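You operate a simulated robot arm through the tools that you are given. There is no shell and no other tool. Be economical: measure what you need, move in short steps, check, and stop when the job is done.

You are at the controls of a simulated two-armed robot. One attempt, no reset.

JOB
Close down the test bench: air valve shut, knob to 2, switch off, clamp open, cloth folded in half.
Fine: air valve shut before the clamp opens; the cloth stays beside the tester.

It is judged by the outcome, as a careful person would: the job done as asked, and still so three seconds after it is handed in. It fails if anything else is knocked over, pushed out of place, dropped, spilled or broken. Flat cloth is picked up by pressing the open fingertips on it (5 to 10 N) and closing them slowly along it; thin cloth reads only 2 to 8 mm in the jaws.

ROBOT AND FRAMES
Two 7-joint arms with two-finger parallel grippers on one trunk, on a base that drives. Base frame: it is fixed to the floor where the robot stands at the start and does not move with it; the origin is under the middle of the robot, x ahead of it, y to its left, z up. Lengths are in cm, angles in degrees, forces in N, time in s.
The left shoulder is at the start at [5, 16.1, 112.3], the right one opposite. With the tool pointing down near the work surface each hand reaches from about 24 to 68 cm from the robot's upright axis, wherever it stands, measured 20 degrees to its own side. Places, roughly: blue air valve [50, -20, 100]; test bench beside the tester [60, -40, 80]; tester knob [60, 0, 100]; tester switch [50, 10, 100]; yellow clamp lever [40, 20, 100]. Payload 3.43 kg a hand.
The tool frame of a hand sits at the grasp point between the pads (the TCP): z along the fingers, y along the line on which they close. The tips reach 3 cm beyond it. Largest opening 9.4 cm; finger width 2.8, thickness 1; the body of the gripper, 5 by 9.6 cm, starts 5.5 cm behind the TCP.
Orientation is that of the tool frame in the base frame, as a unit quaternion [x, y, z, w]. With the fingers straight down and closing along the base's y, the tool's x points along the base's -x, its y along +y and its z along -z.

CONTROLS
- The arms move only by the tool nudge_tool. It takes "left_deltas", "right_deltas" or both (then of equal length, played together; a hand with none holds still); each is a list of rows, each a list of 3 entries, a list of its own where there are three numbers: the shift along the tool's x, y, z in cm, then the turn, a rotation vector about the tool's x, y, z in degrees, then the finger opening in cm, from 0 to 9.4. In form: [[[tx, ty, tz], [rx, ry, rz], hand], ...]. A call has 1 to 12 rows; each row shifts and turns the commanded pose from where the row before left it, along the tool's axes as they then stand. A row lasts 0.2 s, in which the tool goes at most 5 cm and 8.6 degrees; a call with a longer step from one row to the next is refused whole, and so is a gripper value outside its range. A pose out of reach is approached as far as the arm can. The call stops where the force on the tool passes 50 N (or 10 N more than at its start, if that is more) or the arm is blocked; 0.2 s more then pass. The fingers move at their own pace (about 4.5 cm/s each) and stop on an object; they squeeze with about 35 N. The grip force told is the motor's: it shows also when the fingers shut on nothing. Time passes only in rows, and 0.2 s behind the last, so rows that do not move let the fingers close. It gives the time, the measured TCP pose, the force on the tool (base axes), the opening and the grip force at its end, in the units of the frame above (readings bear some noise), with the torque about the TCP (base axes, N m) and any sound that the robot's microphone picked up, and new pictures: "views" is both (left out), scene, wrist or none (wrist: the cameras of the hands that moved).
- Cameras (640 x 400 px; columns grow to the right, rows downward): "scene" is now at [13.14, -1.73, 126.16]; the picture's right is [-0.21, -0.98, 0.00], its down [-0.34, 0.07, -0.94] and it looks along [0.92, -0.20, -0.35] (base axes); focal length 214 px, centre (320, 200). "left" rides on the left gripper at [7.6, -1.4, -10.2] in its tool frame; the picture's right is [0.18, 0.98, 0.00], its down [-0.75, 0.14, -0.64] and it looks along [-0.63, 0.12, 0.77] (tool axes); focal length 243 px, centre (320, 200). "right" rides on the right gripper at [7.6, 1.4, -10.2] in its tool frame; the picture's right is [-0.18, 0.98, 0.00], its down [-0.75, -0.14, -0.64] and it looks along [-0.63, -0.12, 0.77] (tool axes); focal length 243 px, centre (320, 200). There is no depth. A picture from a camera that has moved, and an enlarged one, comes with that camera's place and axes in the base frame and with its lens. The place of the scene camera against the robot may be out by one fixed shift of up to 1.2 cm in any direction.
- lift_body(by): slides the trunk up (or, below 0, down) by that many cm; the arms and the scene camera ride with it, the base frame stays. It gives what a move gives, with no picture.
- roll_base(legs): drives the robot by 1 to 6 legs, each [ahead, left, turn to the left] in cm, cm and degrees, along the robot's own axes; the way and the turn of a leg run together, so that a leg with both is an arc; at most 150 cm and 180 degrees a leg. The arms and the cameras ride along, it lands a little off, and it stops where it bumps. It gives what a move gives, and a new picture of the scene camera.
- pan_tilt(pan, tilt): turns the head with the scene camera to pan (to the left, within 80 degrees either way) and tilt (down, from -29 to 69), counted from straight ahead of the robot. It gives what a move gives, and a new picture of the scene camera.
- close_up(camera, box): a new picture of the part [left, top, right, bottom] of that camera's present view, enlarged. The clock stands still meanwhile.
- job_done(): hands the job in; it is judged then, once.

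Work in short steps. Places have to be worked out from the pictures, the camera data and where the tool is seen: move nearer, look again, correct. Check each grasp and each placing, and mend what went wrong. You have 120 turns and 260 pictures in all, those below and enlarged ones among them. Open the grippers and draw the arms clear of the work before you hand the job in, unless the task says otherwise; then end with one line.

The tools are called after "Call:" as name(argument=value, ...) on one line, values as JSON. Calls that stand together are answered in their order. nudge_tool: Moves the arms, as the interface text tells. Its arguments: {"type":"object","properties":{"left_deltas":{"type":"array","items":{"type":"array"}},"right_deltas":{"type":"array","items":{"type":"array"}},"views":{"type":"string","enum":["both","scene","wrist","none"]}},"required":[]} The other tools are called the same way: lift_body (by) slides the trunk up or down; roll_base (legs) drives the base; pan_tilt (pan, tilt) turns the head that bears the scene camera; close_up (camera, box) takes an enlarged picture of a part of a camera's view; job_done () hands the job in.

At the start:

```text
clock: 0.0
left_eef_pos: [39.25, 12.06, 126.53]
left_orientation: [-0.002, 1.0, 0.0, 0.0]
left_wrist_force: [-0.2, 0.4, 0.5]
left_ft_torque: [0.0, -0.02, -0.02]
left_opening: 9.38
left_grip_force: 0.0
right_eef_pos: [31.68, -14.03, 114.29]
right_orientation: [0.001, 1.0, 0.001, 0.001]
right_wrist_force: [0.0, -0.2, -1.1]
right_ft_torque: [-0.01, -0.01, 0.01]
right_opening: 9.38
right_grip_force: 0.0
trunk travel left (down, up): [-15.0, 11.7]
robot x, y, heading: [-0.02, 0.01, -0.2]
head pan, tilt: [-12.1, 20.2]
```

scene: 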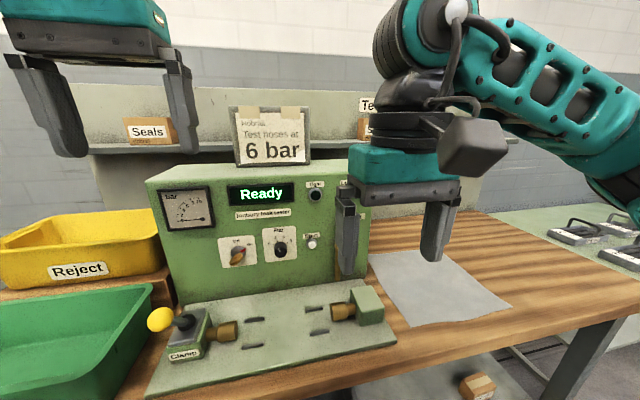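
right: 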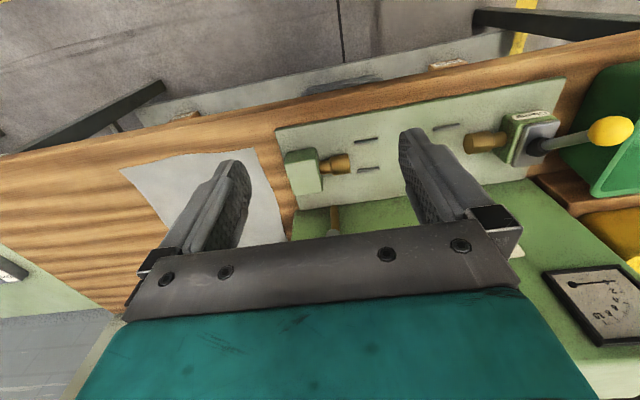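
left: 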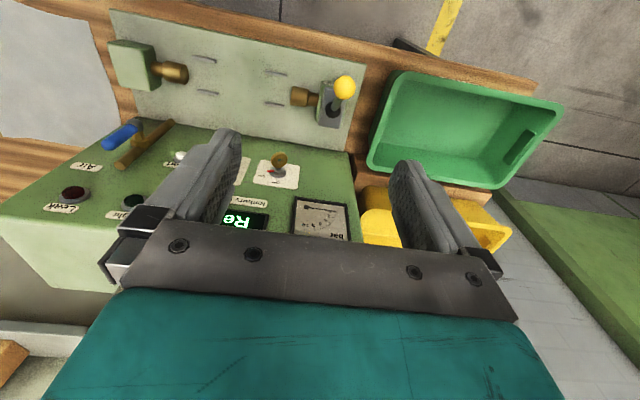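

The right hand hides the air valve in the scene view. I first look closer at the tester panel and the left camera's view of the valve.

Call:
close_up(camera="scene", box=[140, 160, 400, 322])

Call:
close_up(camera="left", box=[40, 80, 360, 280])

```text
2.46 times, centred on (270, 241) of scene
camera zoom: at [13.14, -1.73, 126.16], right [-0.21, -0.98, 0.0], down [-0.34, 0.07, -0.94], along [0.92, -0.2, -0.35], focal length 528 px, centre (443, 99)
```

zoom: 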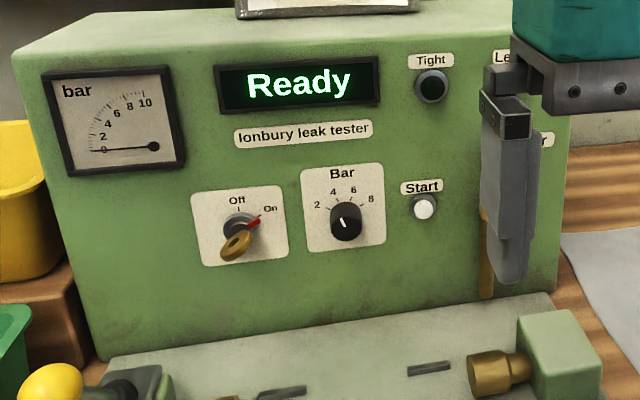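

```text
2.00 times, centred on (200, 180) of left
camera zoom: at [31.67, 10.55, 136.89], right [-0.19, 0.98, 0.0], down [0.75, 0.14, 0.64], along [0.63, 0.12, -0.77], focal length 485 px, centre (560, 240)
```

zoom: 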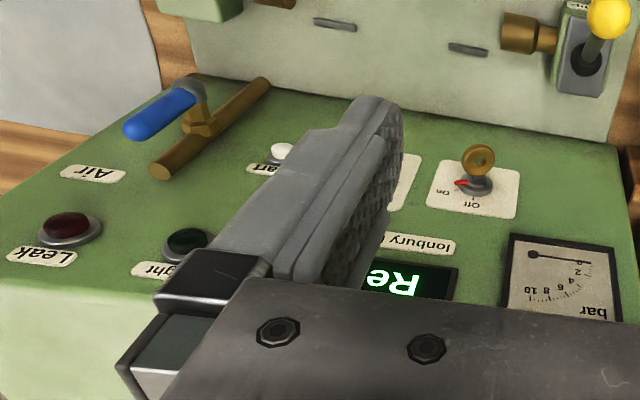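

I move the right hand aside and up so that the valve can be seen.

Call:
nudge_tool(right_deltas=[[[0, -4, -2], [0, 0, 0], 9.4], [[0, -4.5, -1], [0, 0, 0], 9.4], [[0, -4.5, 0], [0, 0, 0], 9.4], [[0, -4.5, 0], [0, 0, 0], 9.4], [[0, -4, 0], [0, 0, 0], 9.4]], views="scene")

Call:
close_up(camera="scene", box=[200, 160, 400, 285])

```text
clock: 1.2
left_eef_pos: [39.25, 12.06, 126.68]
left_orientation: [-0.001, 1.0, 0.0, 0.001]
left_wrist_force: [1.1, -0.1, 0.0]
left_ft_torque: [-0.02, 0.0, 0.01]
left_opening: 9.41
left_grip_force: 0.1
right_eef_pos: [31.62, -35.53, 117.36]
right_orientation: [0.0, 1.0, 0.0, 0.0]
right_wrist_force: [0.3, 0.6, -0.1]
right_ft_torque: [0.02, 0.01, 0.01]
right_opening: 9.39
right_grip_force: 0.0
trunk travel left (down, up): [-15.0, 11.7]
robot x, y, heading: [0.1, 0.04, 0.3]
head pan, tilt: [-12.1, 20.2]
camera scene: at [13.12, -1.76, 126.16], right [-0.21, -0.98, 0.0], down [-0.34, 0.07, -0.94], along [0.92, -0.2, -0.35], focal length 214 px, centre (320, 200)
```

scene: 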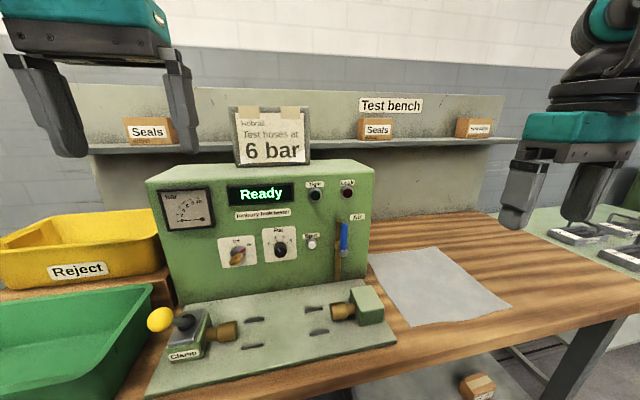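

```text
3.20 times, centred on (300, 222) of scene
camera zoom: at [13.12, -1.76, 126.16], right [-0.21, -0.98, 0.0], down [-0.34, 0.07, -0.94], along [0.92, -0.2, -0.35], focal length 686 px, centre (384, 128)
```

zoom: 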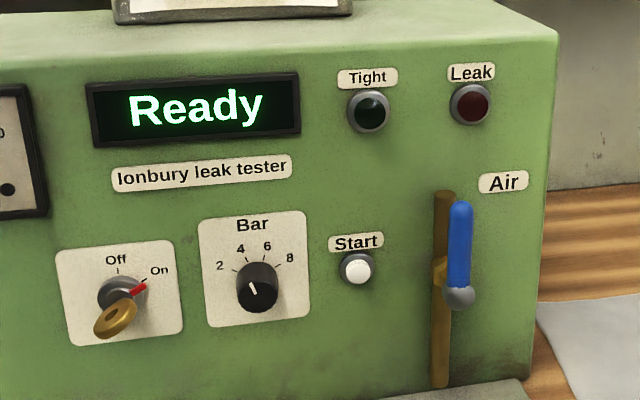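

The valve handle stands up along its pipe (open), with its pivot at about [54, -16.5, 97] and its tip at z≈105. The panel face is near x≈58.5, the key switch at [58, 7.8, 98] and the knob at [57, -1.7, 98]. Next I zoom on the clamp and the knob.

Call:
close_up(camera="scene", box=[130, 270, 290, 370])

Call:
close_up(camera="scene", box=[210, 215, 306, 275])

Call:
close_up(camera="left", box=[90, 10, 410, 210])

```text
4.00 times, centred on (210, 320) of scene
camera zoom: at [13.12, -1.76, 126.16], right [-0.21, -0.98, 0.0], down [-0.34, 0.07, -0.94], along [0.92, -0.2, -0.35], focal length 858 px, centre (760, -280)
```

zoom: 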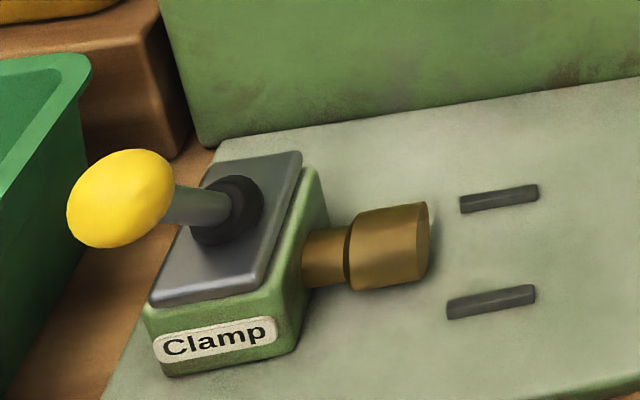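

```text
6.67 times, centred on (258, 245) of scene
camera zoom: at [13.12, -1.76, 126.16], right [-0.21, -0.98, 0.0], down [-0.34, 0.07, -0.94], along [0.92, -0.2, -0.35], focal length 1430 px, centre (733, -100)
```

zoom: 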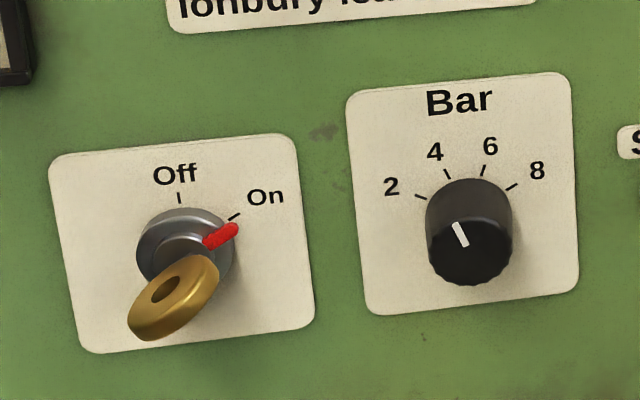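

```text
2.00 times, centred on (250, 110) of left
camera zoom: at [31.64, 10.51, 136.9], right [-0.19, 0.98, 0.0], down [0.75, 0.14, 0.64], along [0.63, 0.12, -0.77], focal length 485 px, centre (460, 380)
```

zoom: 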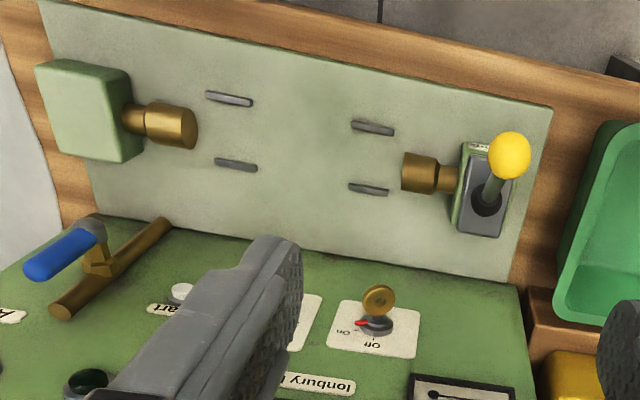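

The clamp lever ball is at about [41, 16, 99], leaning toward me from its base at [47.5, 16.3, 91]. I start with the air valve: close the right hand, pitch it forward about 60° and bring it to the left of the valve handle, well above it.

Call:
nudge_tool(right_deltas=[[[-2, 3.36, 0], [0, -8.6, 0], 5], [[-1.98, 3.36, 0.3], [0, -8.6, 0], 2], [[-1.91, 3.36, 0.59], [0, -8.6, 0], 0], [[-1.8, 3.36, 0.87], [0, -8.6, 0], 0], [[-1.65, 3.36, 1.13], [0, -8.6, 0], 0], [[-1.46, 3.36, 1.36], [0, -8.6, 0], 0], [[-1.24, 3.36, 1.57], [0, -8.6, 0], 0]])

```text
clock: 2.8
left_eef_pos: [39.15, 12.12, 126.6]
left_orientation: [-0.001, 1.0, -0.002, 0.0]
left_wrist_force: [-0.1, 0.0, 0.5]
left_ft_torque: [-0.02, -0.01, 0.03]
left_opening: 9.39
left_grip_force: 0.1
right_eef_pos: [45.7, -12.11, 117.07]
right_orientation: [0.001, 0.865, 0.0, 0.502]
right_wrist_force: [0.0, -0.2, 1.2]
right_ft_torque: [0.01, -0.02, 0.02]
right_opening: 0.0
right_grip_force: 32.8
trunk travel left (down, up): [-15.0, 11.7]
robot x, y, heading: [0.02, 0.02, 0.0]
head pan, tilt: [-12.1, 20.2]
camera scene: at [13.17, -1.67, 126.16], right [-0.21, -0.98, 0.0], down [-0.34, 0.07, -0.94], along [0.92, -0.2, -0.35], focal length 214 px, centre (320, 200)
camera right: at [32.88, -10.69, 115.63], right [0.09, 0.98, 0.16], down [-0.18, -0.14, 0.97], along [0.98, -0.12, 0.17], focal length 243 px, centre (320, 200)
```

scene: 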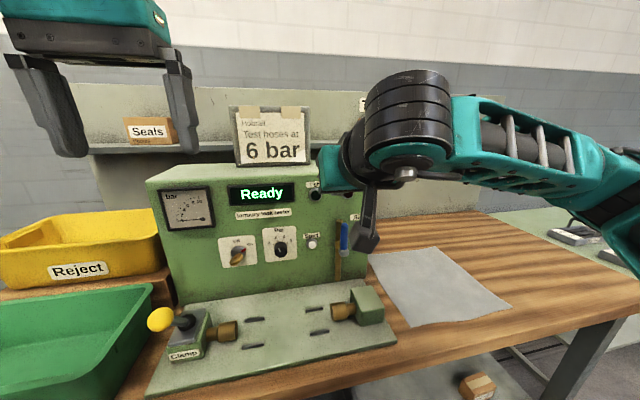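
right: 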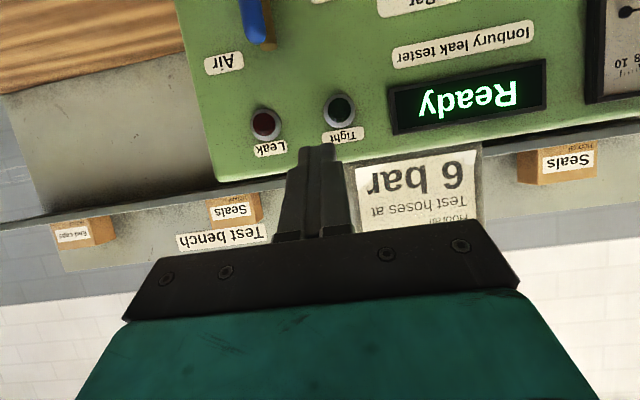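

Projecting the tool confirms the geometry. I lower the closed fingertips to the left side of the valve handle, staying short of the panel.

Call:
nudge_tool(right_deltas=[[[2.35, 0, 3.23], [0, 0, 0], 0], [[2.35, 0, 3.23], [0, 0, 0], 0], [[2.35, 0, 3.23], [0, 0, 0], 0], [[2.35, 0, 3.23], [0, 0, 0], 0]])

```text
clock: 3.8
left_eef_pos: [39.24, 12.16, 126.56]
left_orientation: [-0.001, 1.0, 0.001, -0.001]
left_wrist_force: [-0.6, -0.4, 0.0]
left_ft_torque: [0.0, 0.01, 0.0]
left_opening: 9.39
left_grip_force: 0.1
right_eef_pos: [52.17, -12.13, 102.71]
right_orientation: [0.0, 0.865, 0.0, 0.502]
right_wrist_force: [-0.2, 0.2, -0.1]
right_ft_torque: [-0.01, 0.01, -0.01]
right_opening: 0.01
right_grip_force: 33.1
trunk travel left (down, up): [-15.0, 11.7]
robot x, y, heading: [0.06, -0.22, 0.1]
head pan, tilt: [-12.1, 20.2]
camera scene: at [13.17, -1.74, 126.16], right [-0.21, -0.98, 0.0], down [-0.34, 0.07, -0.94], along [0.92, -0.2, -0.35], focal length 214 px, centre (320, 200)
camera right: at [39.46, -10.69, 101.21], right [0.09, 0.98, 0.16], down [-0.18, -0.14, 0.97], along [0.98, -0.12, 0.17], focal length 243 px, centre (320, 200)
```

scene: 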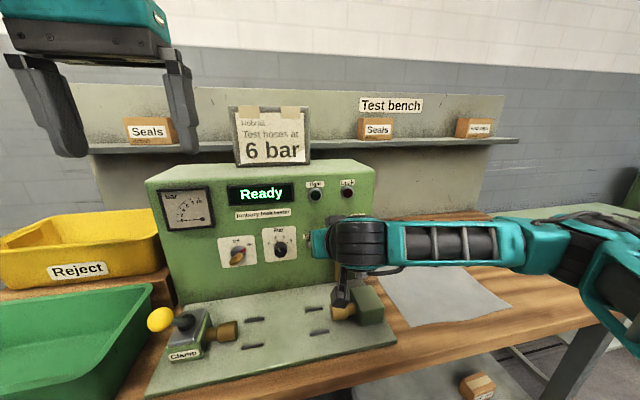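
right: 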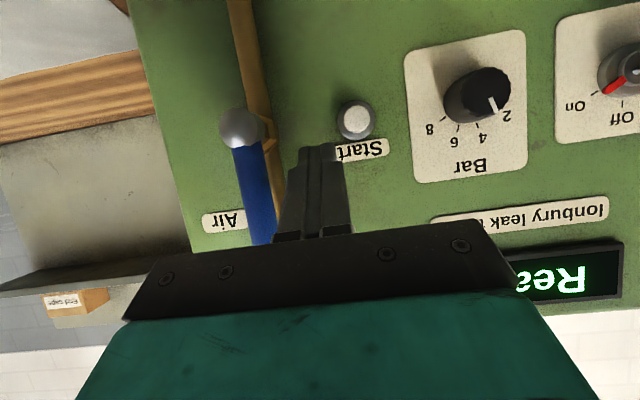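

The valve pivot is at about y -16.5, z 98, and the fingers are beside the handle. I sweep them toward -y to turn the handle clockwise.

Call:
nudge_tool(right_deltas=[[[0, -1.2, 0], [0, 0, 0], 0], [[0, -1.2, 0], [0, 0, 0], 0], [[0, -1, 0], [0, 0, 0], 0], [[0, -1, 0], [0, 0, 0], 0], [[0, -1, 0], [0, 0, 0], 0], [[0, -1, 0], [0, 0, 0], 0]], views="wrist")

```text
clock: 5.2
left_eef_pos: [39.19, 12.12, 126.55]
left_orientation: [0.0, 1.0, 0.0, 0.001]
left_wrist_force: [-0.3, 0.1, 0.8]
left_ft_torque: [-0.01, 0.04, 0.01]
left_opening: 9.4
left_grip_force: 0.1
right_eef_pos: [52.21, -18.55, 102.79]
right_orientation: [0.002, 0.865, -0.001, 0.502]
right_wrist_force: [0.0, -0.1, 0.6]
right_ft_torque: [-0.02, 0.04, 0.0]
right_opening: 0.0
right_grip_force: 33.2
trunk travel left (down, up): [-15.0, 11.7]
robot x, y, heading: [0.07, 0.25, -0.3]
head pan, tilt: [-12.1, 20.2]
camera right: at [39.54, -17.15, 101.29], right [0.09, 0.98, 0.16], down [-0.18, -0.14, 0.97], along [0.98, -0.12, 0.17], focal length 243 px, centre (320, 200)
```

right: 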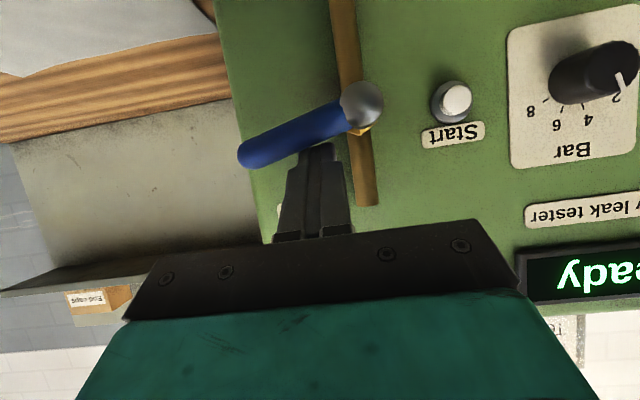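

The handle is about 70–75° round. I move slightly outward and press down to finish the quarter turn.

Call:
nudge_tool(right_deltas=[[[0, -1.2, 0], [0, 0, 0], 0], [[0.43, -0.5, 0.25], [0, 0, 0], 0], [[0.43, 0, 0.25], [0, 0, 0], 0], [[0.43, 0, 0.25], [0, 0, 0], 0], [[0.35, 0, 0.2], [0, 0, 0], 0]], views="wrist")

```text
clock: 6.4
left_eef_pos: [39.02, 12.1, 126.75]
left_orientation: [-0.001, 1.0, -0.001, 0.001]
left_wrist_force: [0.3, 0.2, -0.2]
left_ft_torque: [-0.02, -0.01, -0.01]
left_opening: 9.4
left_grip_force: 0.0
right_eef_pos: [52.4, -20.09, 101.89]
right_orientation: [0.001, 0.86, 0.001, 0.511]
right_wrist_force: [5.6, -2.1, 30.4]
right_ft_torque: [0.1, -0.48, 0.21]
right_opening: 0.0
right_grip_force: 33.1
trunk travel left (down, up): [-15.0, 11.7]
robot x, y, heading: [-0.04, 0.17, 0.0]
head pan, tilt: [-12.1, 20.2]
camera right: at [39.68, -18.7, 100.06], right [0.09, 0.98, 0.16], down [-0.2, -0.14, 0.97], along [0.97, -0.12, 0.19], focal length 243 px, centre (320, 200)
```

right: 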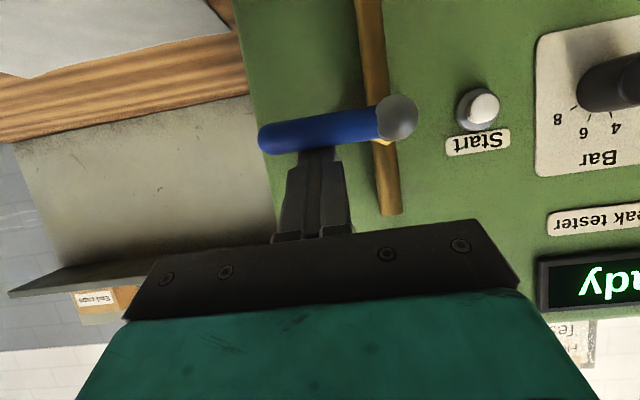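

30 N at the end stop, and the handle is now square to the pipe: valve shut. I withdraw the right hand up and back, then out to the right side.

Call:
nudge_tool(right_deltas=[[[-2.5, 0, -1.5], [0, 0, 0], 0], [[-1, 0, -4.5], [0, 0, 0], 0], [[-1, -2, -4], [0, 0, 0], 0], [[-3, -3.5, 0], [0, 0, 0], 0], [[-2, -4, 0], [0, 0, 0], 0], [[-1, -4, 0], [0, 0, 0], 0]], views="scene")

Call:
close_up(camera="scene", box=[200, 160, 400, 285])

```text
clock: 7.8
left_eef_pos: [39.14, 12.0, 126.56]
left_orientation: [-0.001, 1.0, 0.001, 0.001]
left_wrist_force: [-0.2, 0.0, -0.4]
left_ft_torque: [0.0, 0.02, 0.0]
left_opening: 9.38
left_grip_force: 0.1
right_eef_pos: [48.66, -33.95, 114.95]
right_orientation: [0.0, 0.865, 0.0, 0.502]
right_wrist_force: [0.1, -0.2, 0.3]
right_ft_torque: [-0.01, 0.0, 0.04]
right_opening: 0.0
right_grip_force: 33.4
trunk travel left (down, up): [-15.0, 11.7]
robot x, y, heading: [0.09, 0.13, 0.1]
head pan, tilt: [-12.1, 20.2]
camera scene: at [13.12, -1.76, 126.16], right [-0.21, -0.98, 0.0], down [-0.34, 0.07, -0.94], along [0.92, -0.2, -0.35], focal length 214 px, centre (320, 200)
```

scene: 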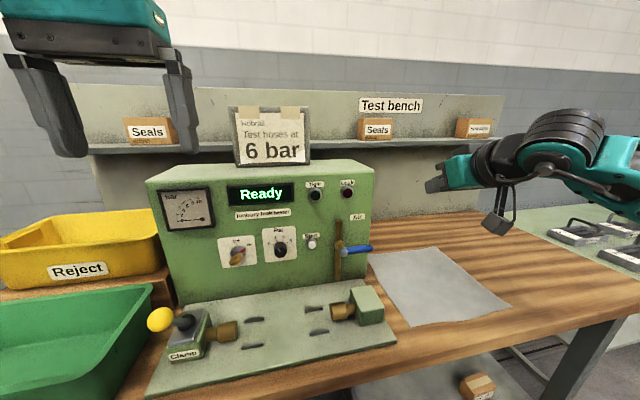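

```text
3.20 times, centred on (300, 222) of scene
camera zoom: at [13.12, -1.76, 126.16], right [-0.21, -0.98, 0.0], down [-0.34, 0.07, -0.94], along [0.92, -0.2, -0.35], focal length 686 px, centre (384, 128)
```

zoom: 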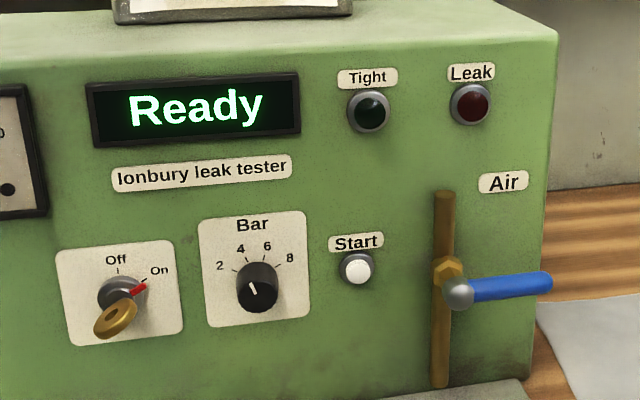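

The valve is shut. Next is the knob, which sits on 4; I bring the right hand level in front of it at about [48.5, -1.7, 98.5], opening to 5.5 cm.

Call:
nudge_tool(right_deltas=[[[0, 4.03, 0], [0, -8.6, 0], 5.5], [[0, 4.03, 0], [0, -8.6, 0], 5.5], [[0, 4.03, 0], [0, -8.6, 0], 5.5], [[0, 4.03, 0], [0, -3.9, 0], 5.5], [[0, 4.03, 0], [0, 0, 0], 5.5], [[0, 4.03, 0], [0, 0, 0], 5.5], [[0, 4.03, 0], [0, 0, 0], 5.5], [[0, 4.03, 0], [0, 0, 0], 5.5], [[4.1, 0, 0], [0, 0, 0], 5.5], [[4.1, 0, 0], [0, 0, 0], 5.5], [[4.1, 0, 0], [0, 0, 0], 5.5], [[4.1, 0, 0], [0, 0, 0], 5.5]])

```text
clock: 10.4
left_eef_pos: [39.15, 12.0, 126.52]
left_orientation: [0.0, 1.0, -0.001, 0.0]
left_wrist_force: [0.0, 0.6, 0.0]
left_ft_torque: [-0.01, 0.01, -0.02]
left_opening: 9.41
left_grip_force: 0.1
right_eef_pos: [47.21, -5.51, 99.46]
right_orientation: [-0.014, 0.735, 0.003, 0.678]
right_wrist_force: [0.3, -0.4, -0.3]
right_ft_torque: [0.04, 0.01, 0.0]
right_opening: 5.54
right_grip_force: 0.0
right hand out of reach, approached as far as the arm can: row 3, 4
trunk travel left (down, up): [-15.0, 11.7]
robot x, y, heading: [-0.13, -0.17, 0.1]
head pan, tilt: [-12.1, 20.2]
camera scene: at [13.16, -1.7, 126.16], right [-0.21, -0.98, 0.0], down [-0.34, 0.07, -0.94], along [0.92, -0.2, -0.35], focal length 214 px, centre (320, 200)
camera right: at [36.23, -4.53, 92.65], right [-0.01, 0.99, 0.17], down [-0.58, -0.14, 0.81], along [0.82, -0.09, 0.57], focal length 243 px, centre (320, 200)
```

scene: 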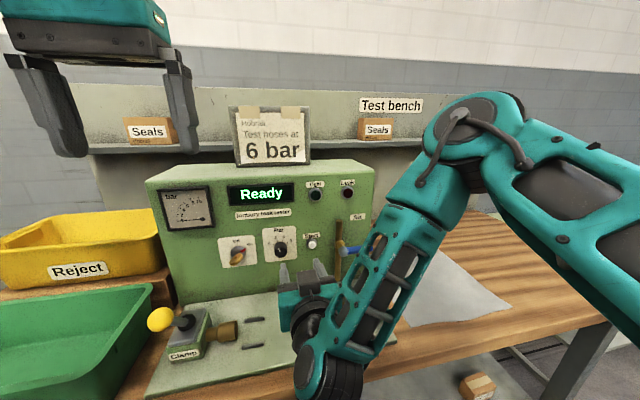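
right: 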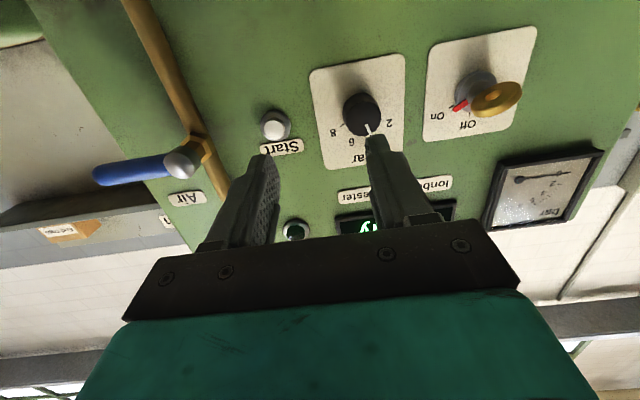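

The hand is level to within 5° but 3.8 cm short in y. I correct that, and roll +40° so that the later turn ends at a neutral wrist.

Call:
nudge_tool(right_deltas=[[[1, 3.8, 0], [0, -4.5, 0], 5.5], [[0, 0, 0], [0, 0, 8.4], 5.5], [[0, 0, 0], [0, 0, 8.4], 5.5], [[0, 0, 0], [0, 0, 8.4], 5.5], [[0, 0, 0], [0, 0, 8.4], 5.5], [[0, 0, 0], [0, 0, 8.4], 5.5]])

```text
clock: 11.8
left_eef_pos: [39.19, 12.09, 126.48]
left_orientation: [-0.001, 1.0, 0.0, 0.0]
left_wrist_force: [-0.3, 0.0, 0.3]
left_ft_torque: [-0.01, 0.0, 0.01]
left_opening: 9.42
left_grip_force: 0.1
right_eef_pos: [46.75, -1.79, 98.2]
right_orientation: [0.242, 0.666, 0.257, 0.657]
right_wrist_force: [-0.6, 0.7, 0.5]
right_ft_torque: [0.0, 0.0, 0.03]
right_opening: 5.5
right_grip_force: 0.1
trunk travel left (down, up): [-15.0, 11.7]
robot x, y, heading: [0.04, 0.15, 0.1]
head pan, tilt: [-12.1, 20.2]
camera scene: at [13.14, -1.73, 126.16], right [-0.21, -0.98, 0.0], down [-0.34, 0.07, -0.94], along [0.92, -0.2, -0.35], focal length 214 px, centre (320, 200)
camera right: at [36.26, 3.97, 93.42], right [-0.01, 0.62, 0.79], down [-0.62, -0.62, 0.48], along [0.78, -0.48, 0.39], focal length 243 px, centre (320, 200)
```

scene: 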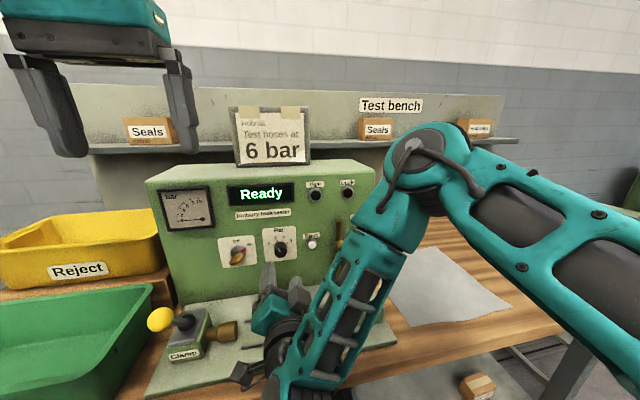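
right: 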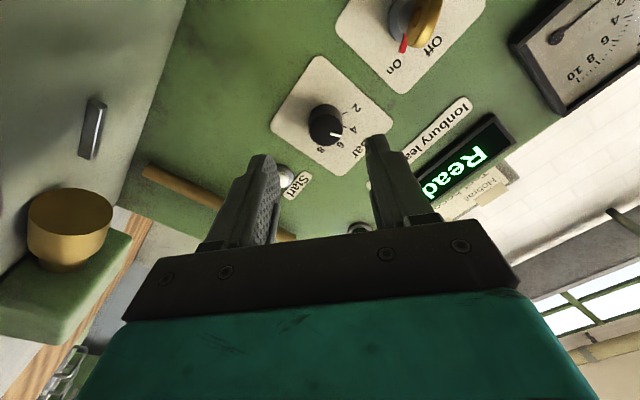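

The knob's front is at about [55.5, -1.8, 98.5], on the tool axis. I advance until the pads straddle it.

Call:
nudge_tool(right_deltas=[[[-0.2, 0.2, 2.5], [0, 0, 0], 5.5], [[0, 0, 2.5], [0, 0, 0], 5.5], [[0, 0, 1.5], [0, 0, 0], 5.5], [[0, 0, 0.9], [0, 0, 0], 5.5]])

Call:
close_up(camera="scene", box=[210, 215, 306, 275])

```text
clock: 12.8
left_eef_pos: [39.26, 12.13, 126.58]
left_orientation: [-0.001, 1.0, 0.0, 0.0]
left_wrist_force: [0.2, 1.1, 0.1]
left_ft_torque: [0.0, -0.04, -0.01]
left_opening: 9.42
left_grip_force: 0.1
right_eef_pos: [54.18, -1.67, 98.32]
right_orientation: [0.239, 0.666, 0.256, 0.658]
right_wrist_force: [-0.2, 0.1, -0.7]
right_ft_torque: [0.0, -0.01, 0.04]
right_opening: 5.5
right_grip_force: 0.0
trunk travel left (down, up): [-15.0, 11.7]
robot x, y, heading: [0.18, 0.1, 0.2]
head pan, tilt: [-12.1, 20.2]
camera scene: at [13.15, -1.73, 126.16], right [-0.21, -0.98, 0.0], down [-0.34, 0.07, -0.94], along [0.92, -0.2, -0.35], focal length 214 px, centre (320, 200)
camera right: at [43.73, 4.11, 93.66], right [-0.01, 0.62, 0.79], down [-0.62, -0.62, 0.48], along [0.78, -0.48, 0.4], focal length 243 px, centre (320, 200)
```

scene: 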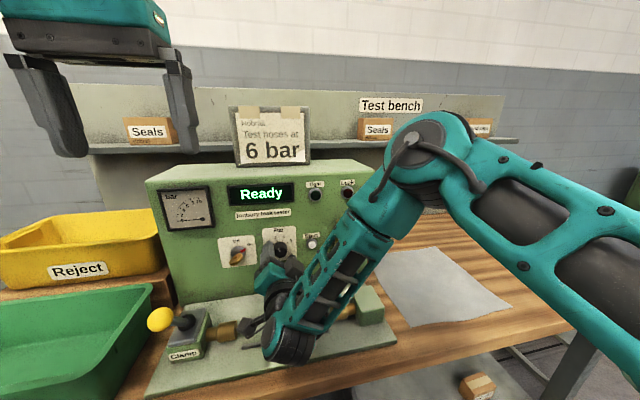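
right: 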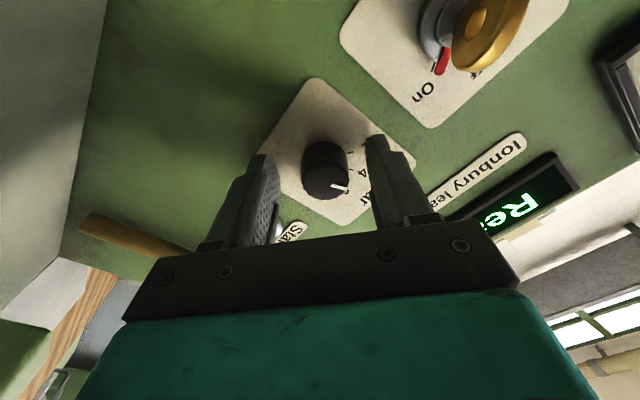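

```text
6.67 times, centred on (258, 245) of scene
camera zoom: at [13.15, -1.73, 126.16], right [-0.21, -0.98, 0.0], down [-0.34, 0.07, -0.94], along [0.92, -0.2, -0.35], focal length 1430 px, centre (733, -100)
```

zoom: 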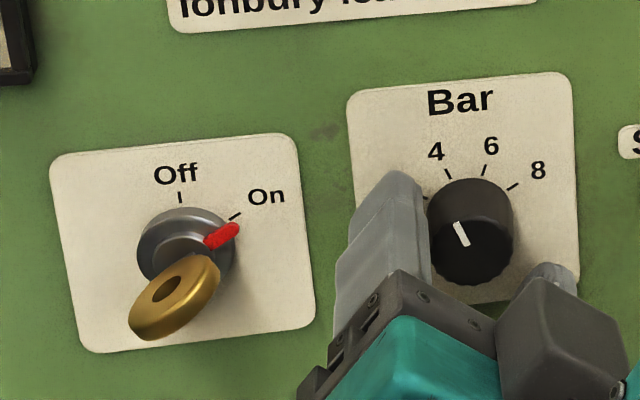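

The knob is centred between the pads; I close on it.

Call:
nudge_tool(right_deltas=[[[0, 0, 0], [0, 0, 0], 4], [[0, 0, 0], [0, 0, 0], 2.5], [[0, 0, 0], [0, 0, 0], 1], [[0, 0, 0], [0, 0, 0], 0.5], [[0, 0, 0], [0, 0, 0], 0.5]], views="wrist")

```text
clock: 14.0
left_eef_pos: [39.15, 12.0, 126.55]
left_orientation: [0.0, 1.0, -0.002, 0.0]
left_wrist_force: [0.0, 0.2, -0.4]
left_ft_torque: [-0.01, -0.03, 0.0]
left_opening: 9.4
left_grip_force: 0.0
right_eef_pos: [54.22, -1.62, 98.49]
right_orientation: [0.239, 0.666, 0.257, 0.658]
right_wrist_force: [5.0, 5.3, 8.2]
right_ft_torque: [-0.05, 0.0, 0.46]
right_opening: 2.89
right_grip_force: 44.4
trunk travel left (down, up): [-15.0, 11.7]
robot x, y, heading: [0.06, 0.44, -0.1]
head pan, tilt: [-12.1, 20.2]
camera right: at [43.71, 4.21, 93.73], right [-0.02, 0.62, 0.79], down [-0.62, -0.62, 0.48], along [0.78, -0.48, 0.4], focal length 243 px, centre (320, 200)
```

right: 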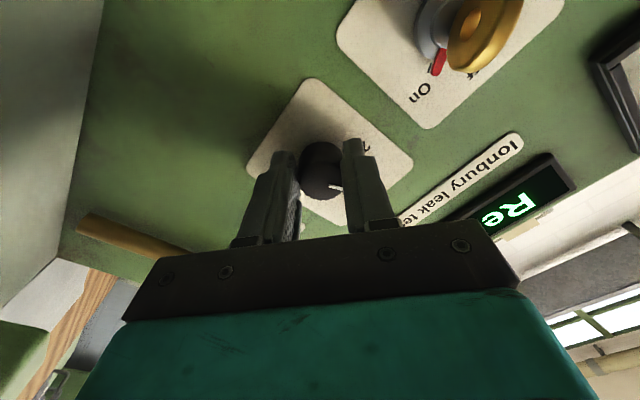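

Gripped at 2.9 cm. I turn it 40° anticlockwise (negative about the tool's z).

Call:
nudge_tool(right_deltas=[[[0, 0.15, 0], [0, 0, -5], 0.5], [[0, 0, 0], [0, 0, -7], 0.5], [[0, 0, 0], [0, 0, -7], 0.5], [[0, 0, 0], [0, 0, -7], 0.5], [[0, 0, 0], [0, 0, -7], 0.5], [[0, 0, 0], [0, 0, -7], 0.5]], views="wrist")

Call:
close_up(camera="scene", box=[210, 215, 306, 275])

```text
clock: 15.4
left_eef_pos: [39.29, 11.68, 126.57]
left_orientation: [-0.001, 1.0, 0.0, 0.001]
left_wrist_force: [0.1, -0.3, 0.2]
left_ft_torque: [0.0, 0.02, -0.01]
left_opening: 9.38
left_grip_force: 0.1
right_eef_pos: [54.16, -1.88, 98.4]
right_orientation: [-0.001, 0.71, 0.013, 0.704]
right_wrist_force: [-5.5, -20.6, -3.7]
right_ft_torque: [0.14, 0.61, -0.58]
right_opening: 2.86
right_grip_force: 44.6
trunk travel left (down, up): [-15.0, 11.7]
robot x, y, heading: [-0.28, 0.0, -0.0]
head pan, tilt: [-12.1, 20.2]
camera right: at [43.79, -0.6, 90.86], right [-0.02, 0.98, 0.2], down [-0.63, -0.17, 0.76], along [0.77, -0.11, 0.62], focal length 243 px, centre (320, 200)
```

right: 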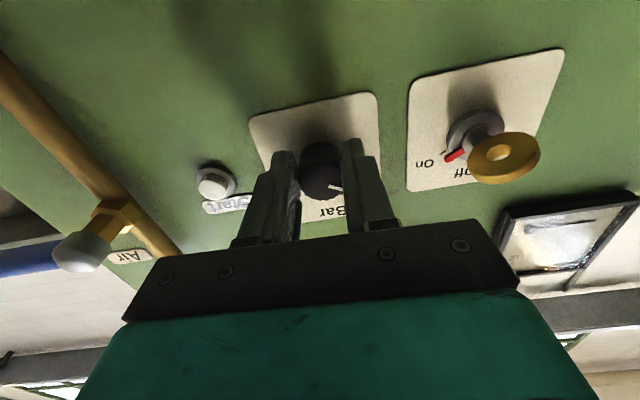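

```text
6.67 times, centred on (258, 245) of scene
camera zoom: at [13.12, -1.98, 126.15], right [-0.21, -0.98, 0.0], down [-0.34, 0.07, -0.94], along [0.92, -0.2, -0.35], focal length 1430 px, centre (733, -100)
```

zoom: 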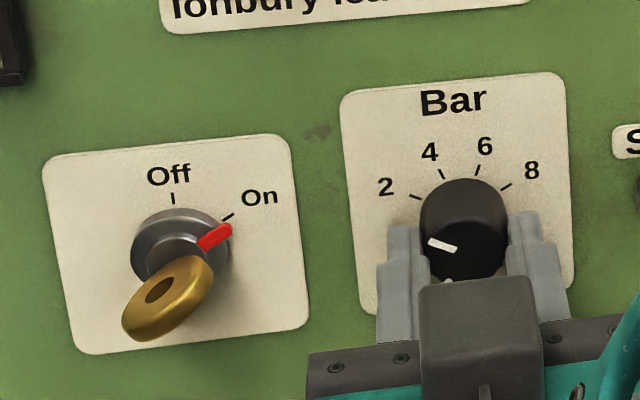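

The pointer lines up with 2. I relieve the side load, open, back straight off and check.

Call:
nudge_tool(right_deltas=[[[0, 0, 0], [0, 0, 0], 3.5], [[0, 0, 0], [0, 0, 0], 5], [[0, 0, 0], [0, 0, 0], 5.5], [[0, 0, -2], [0, 0, 0], 5.5], [[0, 0, -4], [0, 0, 0], 5.5]], views="none")

Call:
close_up(camera="scene", box=[210, 215, 306, 275])

```text
clock: 16.6
left_eef_pos: [39.13, 12.03, 126.55]
left_orientation: [-0.001, 1.0, -0.001, 0.001]
left_wrist_force: [0.2, 0.1, 0.2]
left_ft_torque: [-0.05, -0.02, 0.02]
left_opening: 9.39
left_grip_force: 0.0
right_eef_pos: [48.14, -1.26, 98.37]
right_orientation: [-0.001, 0.708, 0.017, 0.706]
right_wrist_force: [0.9, 0.6, 0.3]
right_ft_torque: [0.01, 0.02, -0.02]
right_opening: 5.47
right_grip_force: 0.2
trunk travel left (down, up): [-15.0, 11.7]
robot x, y, heading: [-0.22, -0.12, -0.2]
head pan, tilt: [-12.1, 20.2]
```

```text
6.67 times, centred on (258, 245) of scene
camera zoom: at [13.12, -1.71, 126.17], right [-0.21, -0.98, 0.0], down [-0.34, 0.07, -0.94], along [0.92, -0.2, -0.34], focal length 1430 px, centre (733, -100)
```

zoom: 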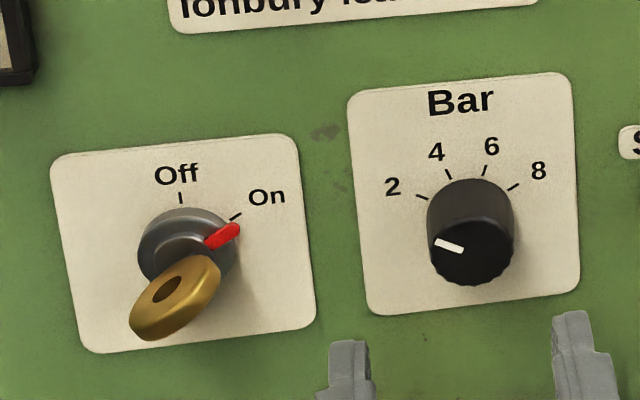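

The pointer is at 2; one tighter zoom to verify the alignment.

Call:
close_up(camera="scene", box=[262, 228, 294, 248])

```text
16.00 times, centred on (278, 238) of scene
camera zoom: at [13.12, -1.71, 126.17], right [-0.21, -0.98, 0.0], down [-0.34, 0.07, -0.94], along [0.92, -0.2, -0.34], focal length 3432 px, centre (992, -408)
```

zoom: 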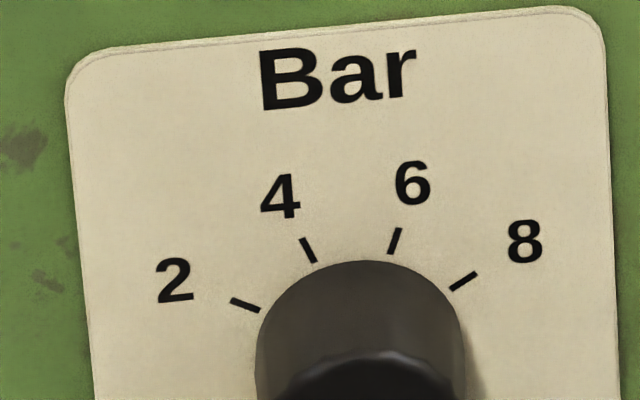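

Call:
close_up(camera="scene", box=[262, 240, 294, 260])

```text
16.00 times, centred on (278, 250) of scene
camera zoom: at [13.12, -1.71, 126.17], right [-0.21, -0.98, 0.0], down [-0.34, 0.07, -0.94], along [0.92, -0.2, -0.34], focal length 3432 px, centre (992, -600)
```

zoom: 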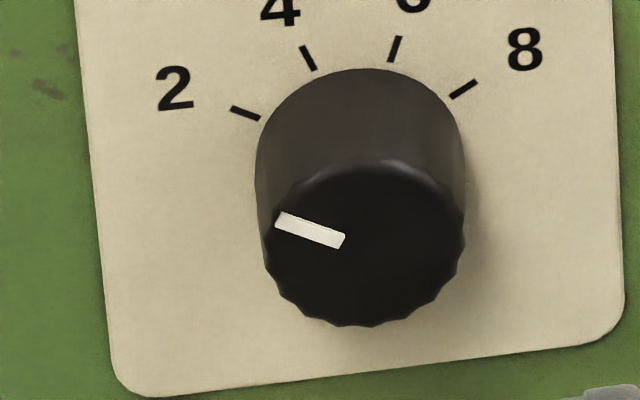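

The pointer reads about 62° against the mark's 60°, so the knob is on 2. For the key switch I close the right hand, come in just right of the key bow (centre about [55.2, 7.9, 98.6]) and slightly high, then push its upper end left.

Call:
nudge_tool(right_deltas=[[[-1, 2.6, 0], [0, 0, 0], 3], [[-0.9, 2.5, 0], [0, 0, 0], 0], [[0, 0, 0], [0, 0, 0], 0], [[0, 0, 0], [0, 0, 0], 0], [[0, 0, 2], [0, 0, 0], 0]])

Call:
close_up(camera="scene", box=[210, 215, 306, 275])

```text
clock: 17.8
left_eef_pos: [39.15, 12.17, 126.52]
left_orientation: [-0.001, 1.0, 0.001, 0.0]
left_wrist_force: [0.0, 0.7, -0.7]
left_ft_torque: [-0.02, 0.02, 0.03]
left_opening: 9.39
left_grip_force: 0.0
right_eef_pos: [50.04, 3.55, 100.39]
right_orientation: [-0.002, 0.708, 0.017, 0.706]
right_wrist_force: [0.6, 0.6, -0.2]
right_ft_torque: [-0.01, -0.02, 0.02]
right_opening: 0.0
right_grip_force: 32.3
trunk travel left (down, up): [-15.0, 11.7]
robot x, y, heading: [0.14, -0.26, 0.1]
head pan, tilt: [-12.1, 20.2]
camera scene: at [13.17, -1.73, 126.16], right [-0.21, -0.98, 0.0], down [-0.34, 0.07, -0.94], along [0.92, -0.2, -0.35], focal length 214 px, centre (320, 200)
camera right: at [39.67, 4.84, 92.84], right [-0.03, 0.98, 0.2], down [-0.64, -0.17, 0.75], along [0.77, -0.11, 0.63], focal length 243 px, centre (320, 200)
```

scene: 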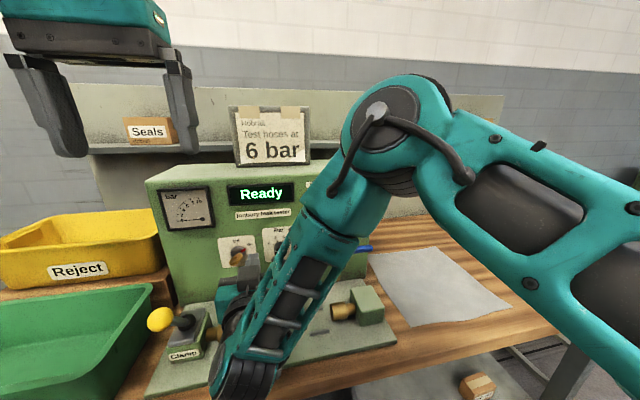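
right: 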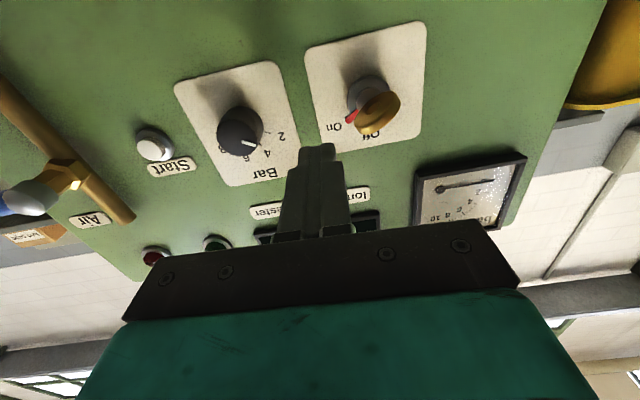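

```text
6.67 times, centred on (258, 245) of scene
camera zoom: at [13.17, -1.73, 126.16], right [-0.21, -0.98, 0.0], down [-0.34, 0.07, -0.94], along [0.92, -0.2, -0.35], focal length 1430 px, centre (733, -100)
```

zoom: 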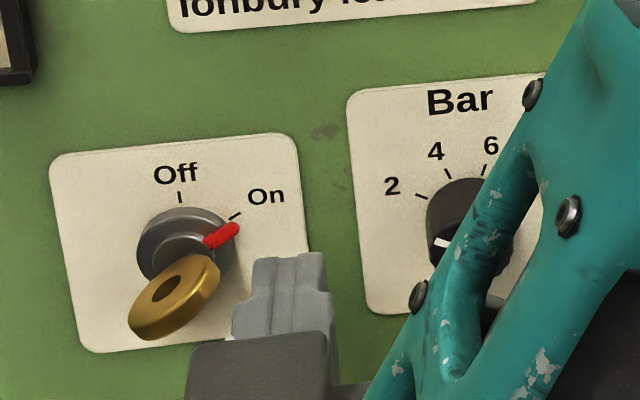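

I advance so the tips overlap the bow, then push left in small steps.

Call:
nudge_tool(right_deltas=[[[0.3, 0, 2], [0, 0, 0], 0], [[0, 0, 1.4], [0, 0, 0], 0], [[0, 1, 0], [0, 0, 0], 0], [[0, 0.7, 0], [0, 0, 0], 0], [[0, 0.6, 0], [0, 0, 0], 0], [[0, 0.5, 0], [0, 0, 0], 0]], views="wrist")

Call:
close_up(camera="scene", box=[210, 215, 306, 275])

```text
clock: 19.2
left_eef_pos: [39.01, 11.66, 126.73]
left_orientation: [-0.001, 1.0, 0.001, 0.001]
left_wrist_force: [-0.9, 0.1, -0.3]
left_ft_torque: [-0.01, -0.03, 0.02]
left_opening: 9.38
left_grip_force: 0.1
right_eef_pos: [53.15, 6.21, 100.56]
right_orientation: [-0.001, 0.706, 0.017, 0.708]
right_wrist_force: [-7.2, -16.7, 12.5]
right_ft_torque: [-0.05, -0.3, -0.39]
right_opening: 0.0
right_grip_force: 33.0
trunk travel left (down, up): [-15.0, 11.7]
robot x, y, heading: [0.44, -0.26, 0.1]
head pan, tilt: [-12.1, 20.2]
camera right: at [42.93, 7.55, 92.9], right [-0.02, 0.98, 0.21], down [-0.64, -0.17, 0.75], along [0.77, -0.12, 0.63], focal length 243 px, centre (320, 200)
```

right: 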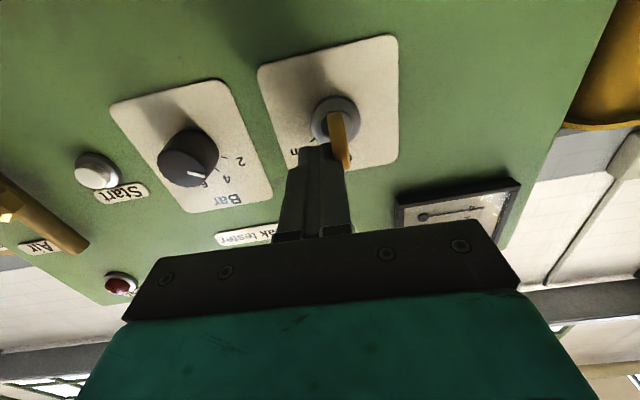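

```text
6.67 times, centred on (258, 245) of scene
camera zoom: at [12.93, -1.95, 126.2], right [-0.21, -0.98, 0.0], down [-0.34, 0.07, -0.94], along [0.92, -0.2, -0.34], focal length 1430 px, centre (733, -100)
```

zoom: 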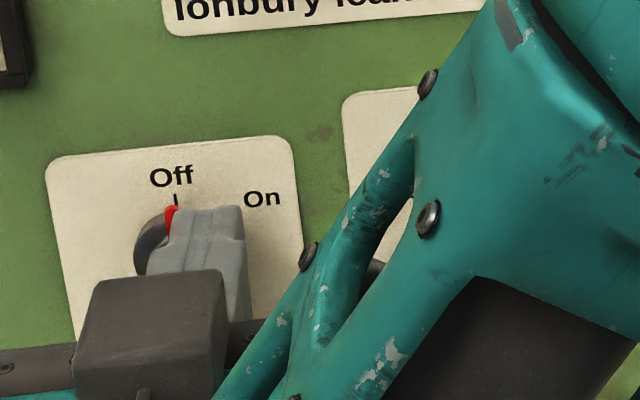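

The key now stands at Off. I ease off to the right and back away to check.

Call:
nudge_tool(right_deltas=[[[0, -1.2, 0], [0, 0, 0], 0], [[0, -0.5, -3], [0, 0, 0], 0], [[0, -3, -4], [0, 0, 0], 0], [[0, -4, -1], [0, 0, 0], 0], [[0, -4.5, 0], [0, 0, 0], 0], [[0, -4.5, 0], [0, 0, 0], 0]], views="none")

Call:
close_up(camera="scene", box=[190, 180, 318, 260])

Call:
close_up(camera="right", box=[0, 0, 640, 400])

```text
clock: 20.6
left_eef_pos: [39.19, 12.12, 126.72]
left_orientation: [-0.001, 1.0, -0.001, 0.001]
left_wrist_force: [-0.4, -0.8, 0.2]
left_ft_torque: [-0.03, -0.06, 0.04]
left_opening: 9.39
left_grip_force: 0.1
right_eef_pos: [45.06, -8.7, 101.4]
right_orientation: [-0.001, 0.709, 0.014, 0.705]
right_wrist_force: [0.0, -0.6, 0.4]
right_ft_torque: [0.01, -0.04, -0.02]
right_opening: 0.02
right_grip_force: 32.9
right hand out of reach, approached as far as the arm can: row 6
trunk travel left (down, up): [-15.0, 11.7]
robot x, y, heading: [-0.24, 0.44, 0.1]
head pan, tilt: [-12.1, 20.2]
```

```text
5.00 times, centred on (254, 220) of scene
camera zoom: at [13.08, -1.65, 126.17], right [-0.21, -0.98, 0.0], down [-0.34, 0.07, -0.94], along [0.92, -0.2, -0.34], focal length 1072 px, centre (650, 100)
```

zoom: 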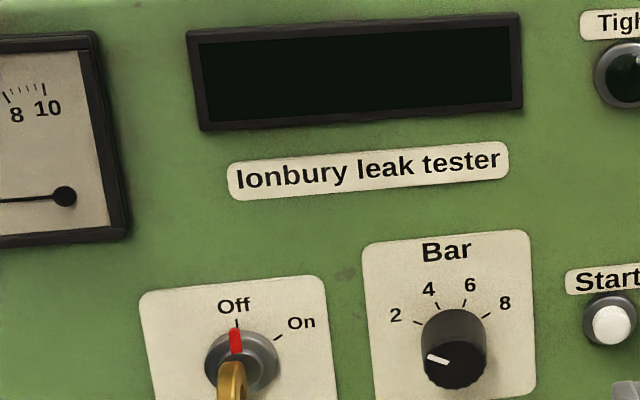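

```text
1.00 times, centred on (320, 200) of right (not enlarged: the box is as wide or as high as the picture)
camera zoom: at [34.65, -7.47, 93.86], right [-0.02, 0.98, 0.2], down [-0.63, -0.17, 0.75], along [0.77, -0.11, 0.63], focal length 243 px, centre (320, 200)
```

zoom: 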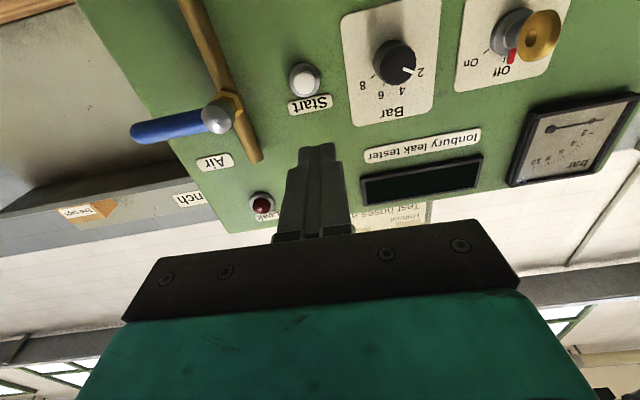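

The display is dark and the key points at Off; valve and knob are as set. I bring the right hand back up to a pointing-down pose at the right.

Call:
nudge_tool(right_deltas=[[[-1.5, -1, 0], [0, 8.6, 0], 2], [[-1.48, -2, -0.23], [0, 8.6, 0], 2], [[-1.43, -2, -0.44], [0, 8.6, 0], 2], [[-1.35, -2, -0.66], [0, 8.6, 0], 2], [[-1.24, -2, -0.84], [0, 8.6, 0], 2], [[-1.1, -2, -1.02], [0, 8.6, 0], 2], [[-0.92, -2, -1.18], [0, 8.6, 0], 2], [[-0.75, -2, -1.3], [0, 8.6, 0], 2], [[-0.54, -2, -1.4], [0, 8.6, 0], 2], [[-0.34, -2, -1.46], [0, 8.6, 0], 2], [[0, -2, 0], [0, 4, 0], 2]], views="scene")

Call:
close_up(camera="scene", box=[200, 160, 400, 285])

```text
clock: 23.0
left_eef_pos: [39.21, 11.95, 126.62]
left_orientation: [-0.001, 1.0, 0.0, -0.001]
left_wrist_force: [-0.1, -0.2, -0.1]
left_ft_torque: [0.02, 0.0, 0.01]
left_opening: 9.39
left_grip_force: 0.0
right_eef_pos: [45.31, -29.92, 116.14]
right_orientation: [-0.014, 1.0, 0.01, -0.003]
right_wrist_force: [0.6, 0.2, 0.1]
right_ft_torque: [0.03, 0.0, 0.01]
right_opening: 2.01
right_grip_force: 0.0
trunk travel left (down, up): [-15.0, 11.7]
robot x, y, heading: [0.33, -0.21, -0.2]
head pan, tilt: [-12.1, 20.2]
camera scene: at [13.15, -1.76, 126.16], right [-0.21, -0.98, 0.0], down [-0.34, 0.07, -0.94], along [0.92, -0.2, -0.35], focal length 214 px, centre (320, 200)
```

scene: 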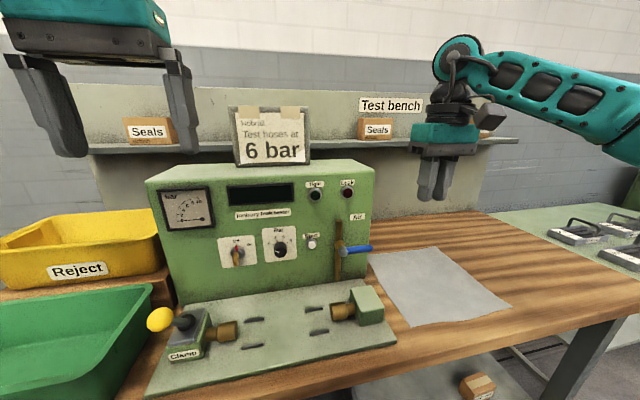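

```text
3.20 times, centred on (300, 222) of scene
camera zoom: at [13.15, -1.76, 126.16], right [-0.21, -0.98, 0.0], down [-0.34, 0.07, -0.94], along [0.92, -0.2, -0.35], focal length 686 px, centre (384, 128)
```

zoom: 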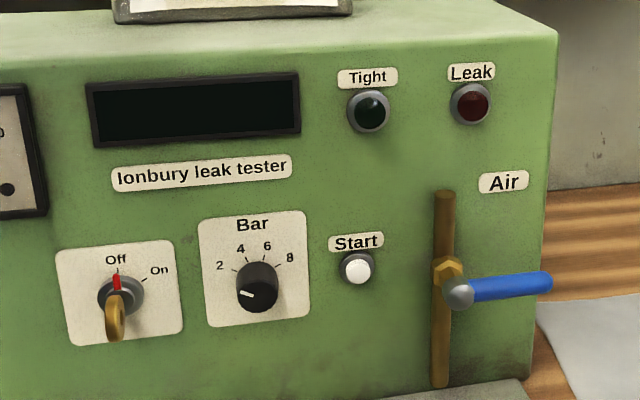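

Now the clamp, since the valve is shut. I bring the closed left hand down on the near side of the yellow ball.

Call:
nudge_tool(left_deltas=[[[2.2, 2.1, 2], [0, 0, 0], 4], [[2.2, 2.1, 4], [0, 0, 0], 0], [[0, 0, 5], [0, 0, 0], 0], [[0, 0, 5], [0, 0, 0], 0], [[0, 0, 5], [0, 0, 0], 0], [[0, 0, 4], [0, 0, 0], 0]])

```text
refused: row 2 steps farther than a row can; nothing moved
```

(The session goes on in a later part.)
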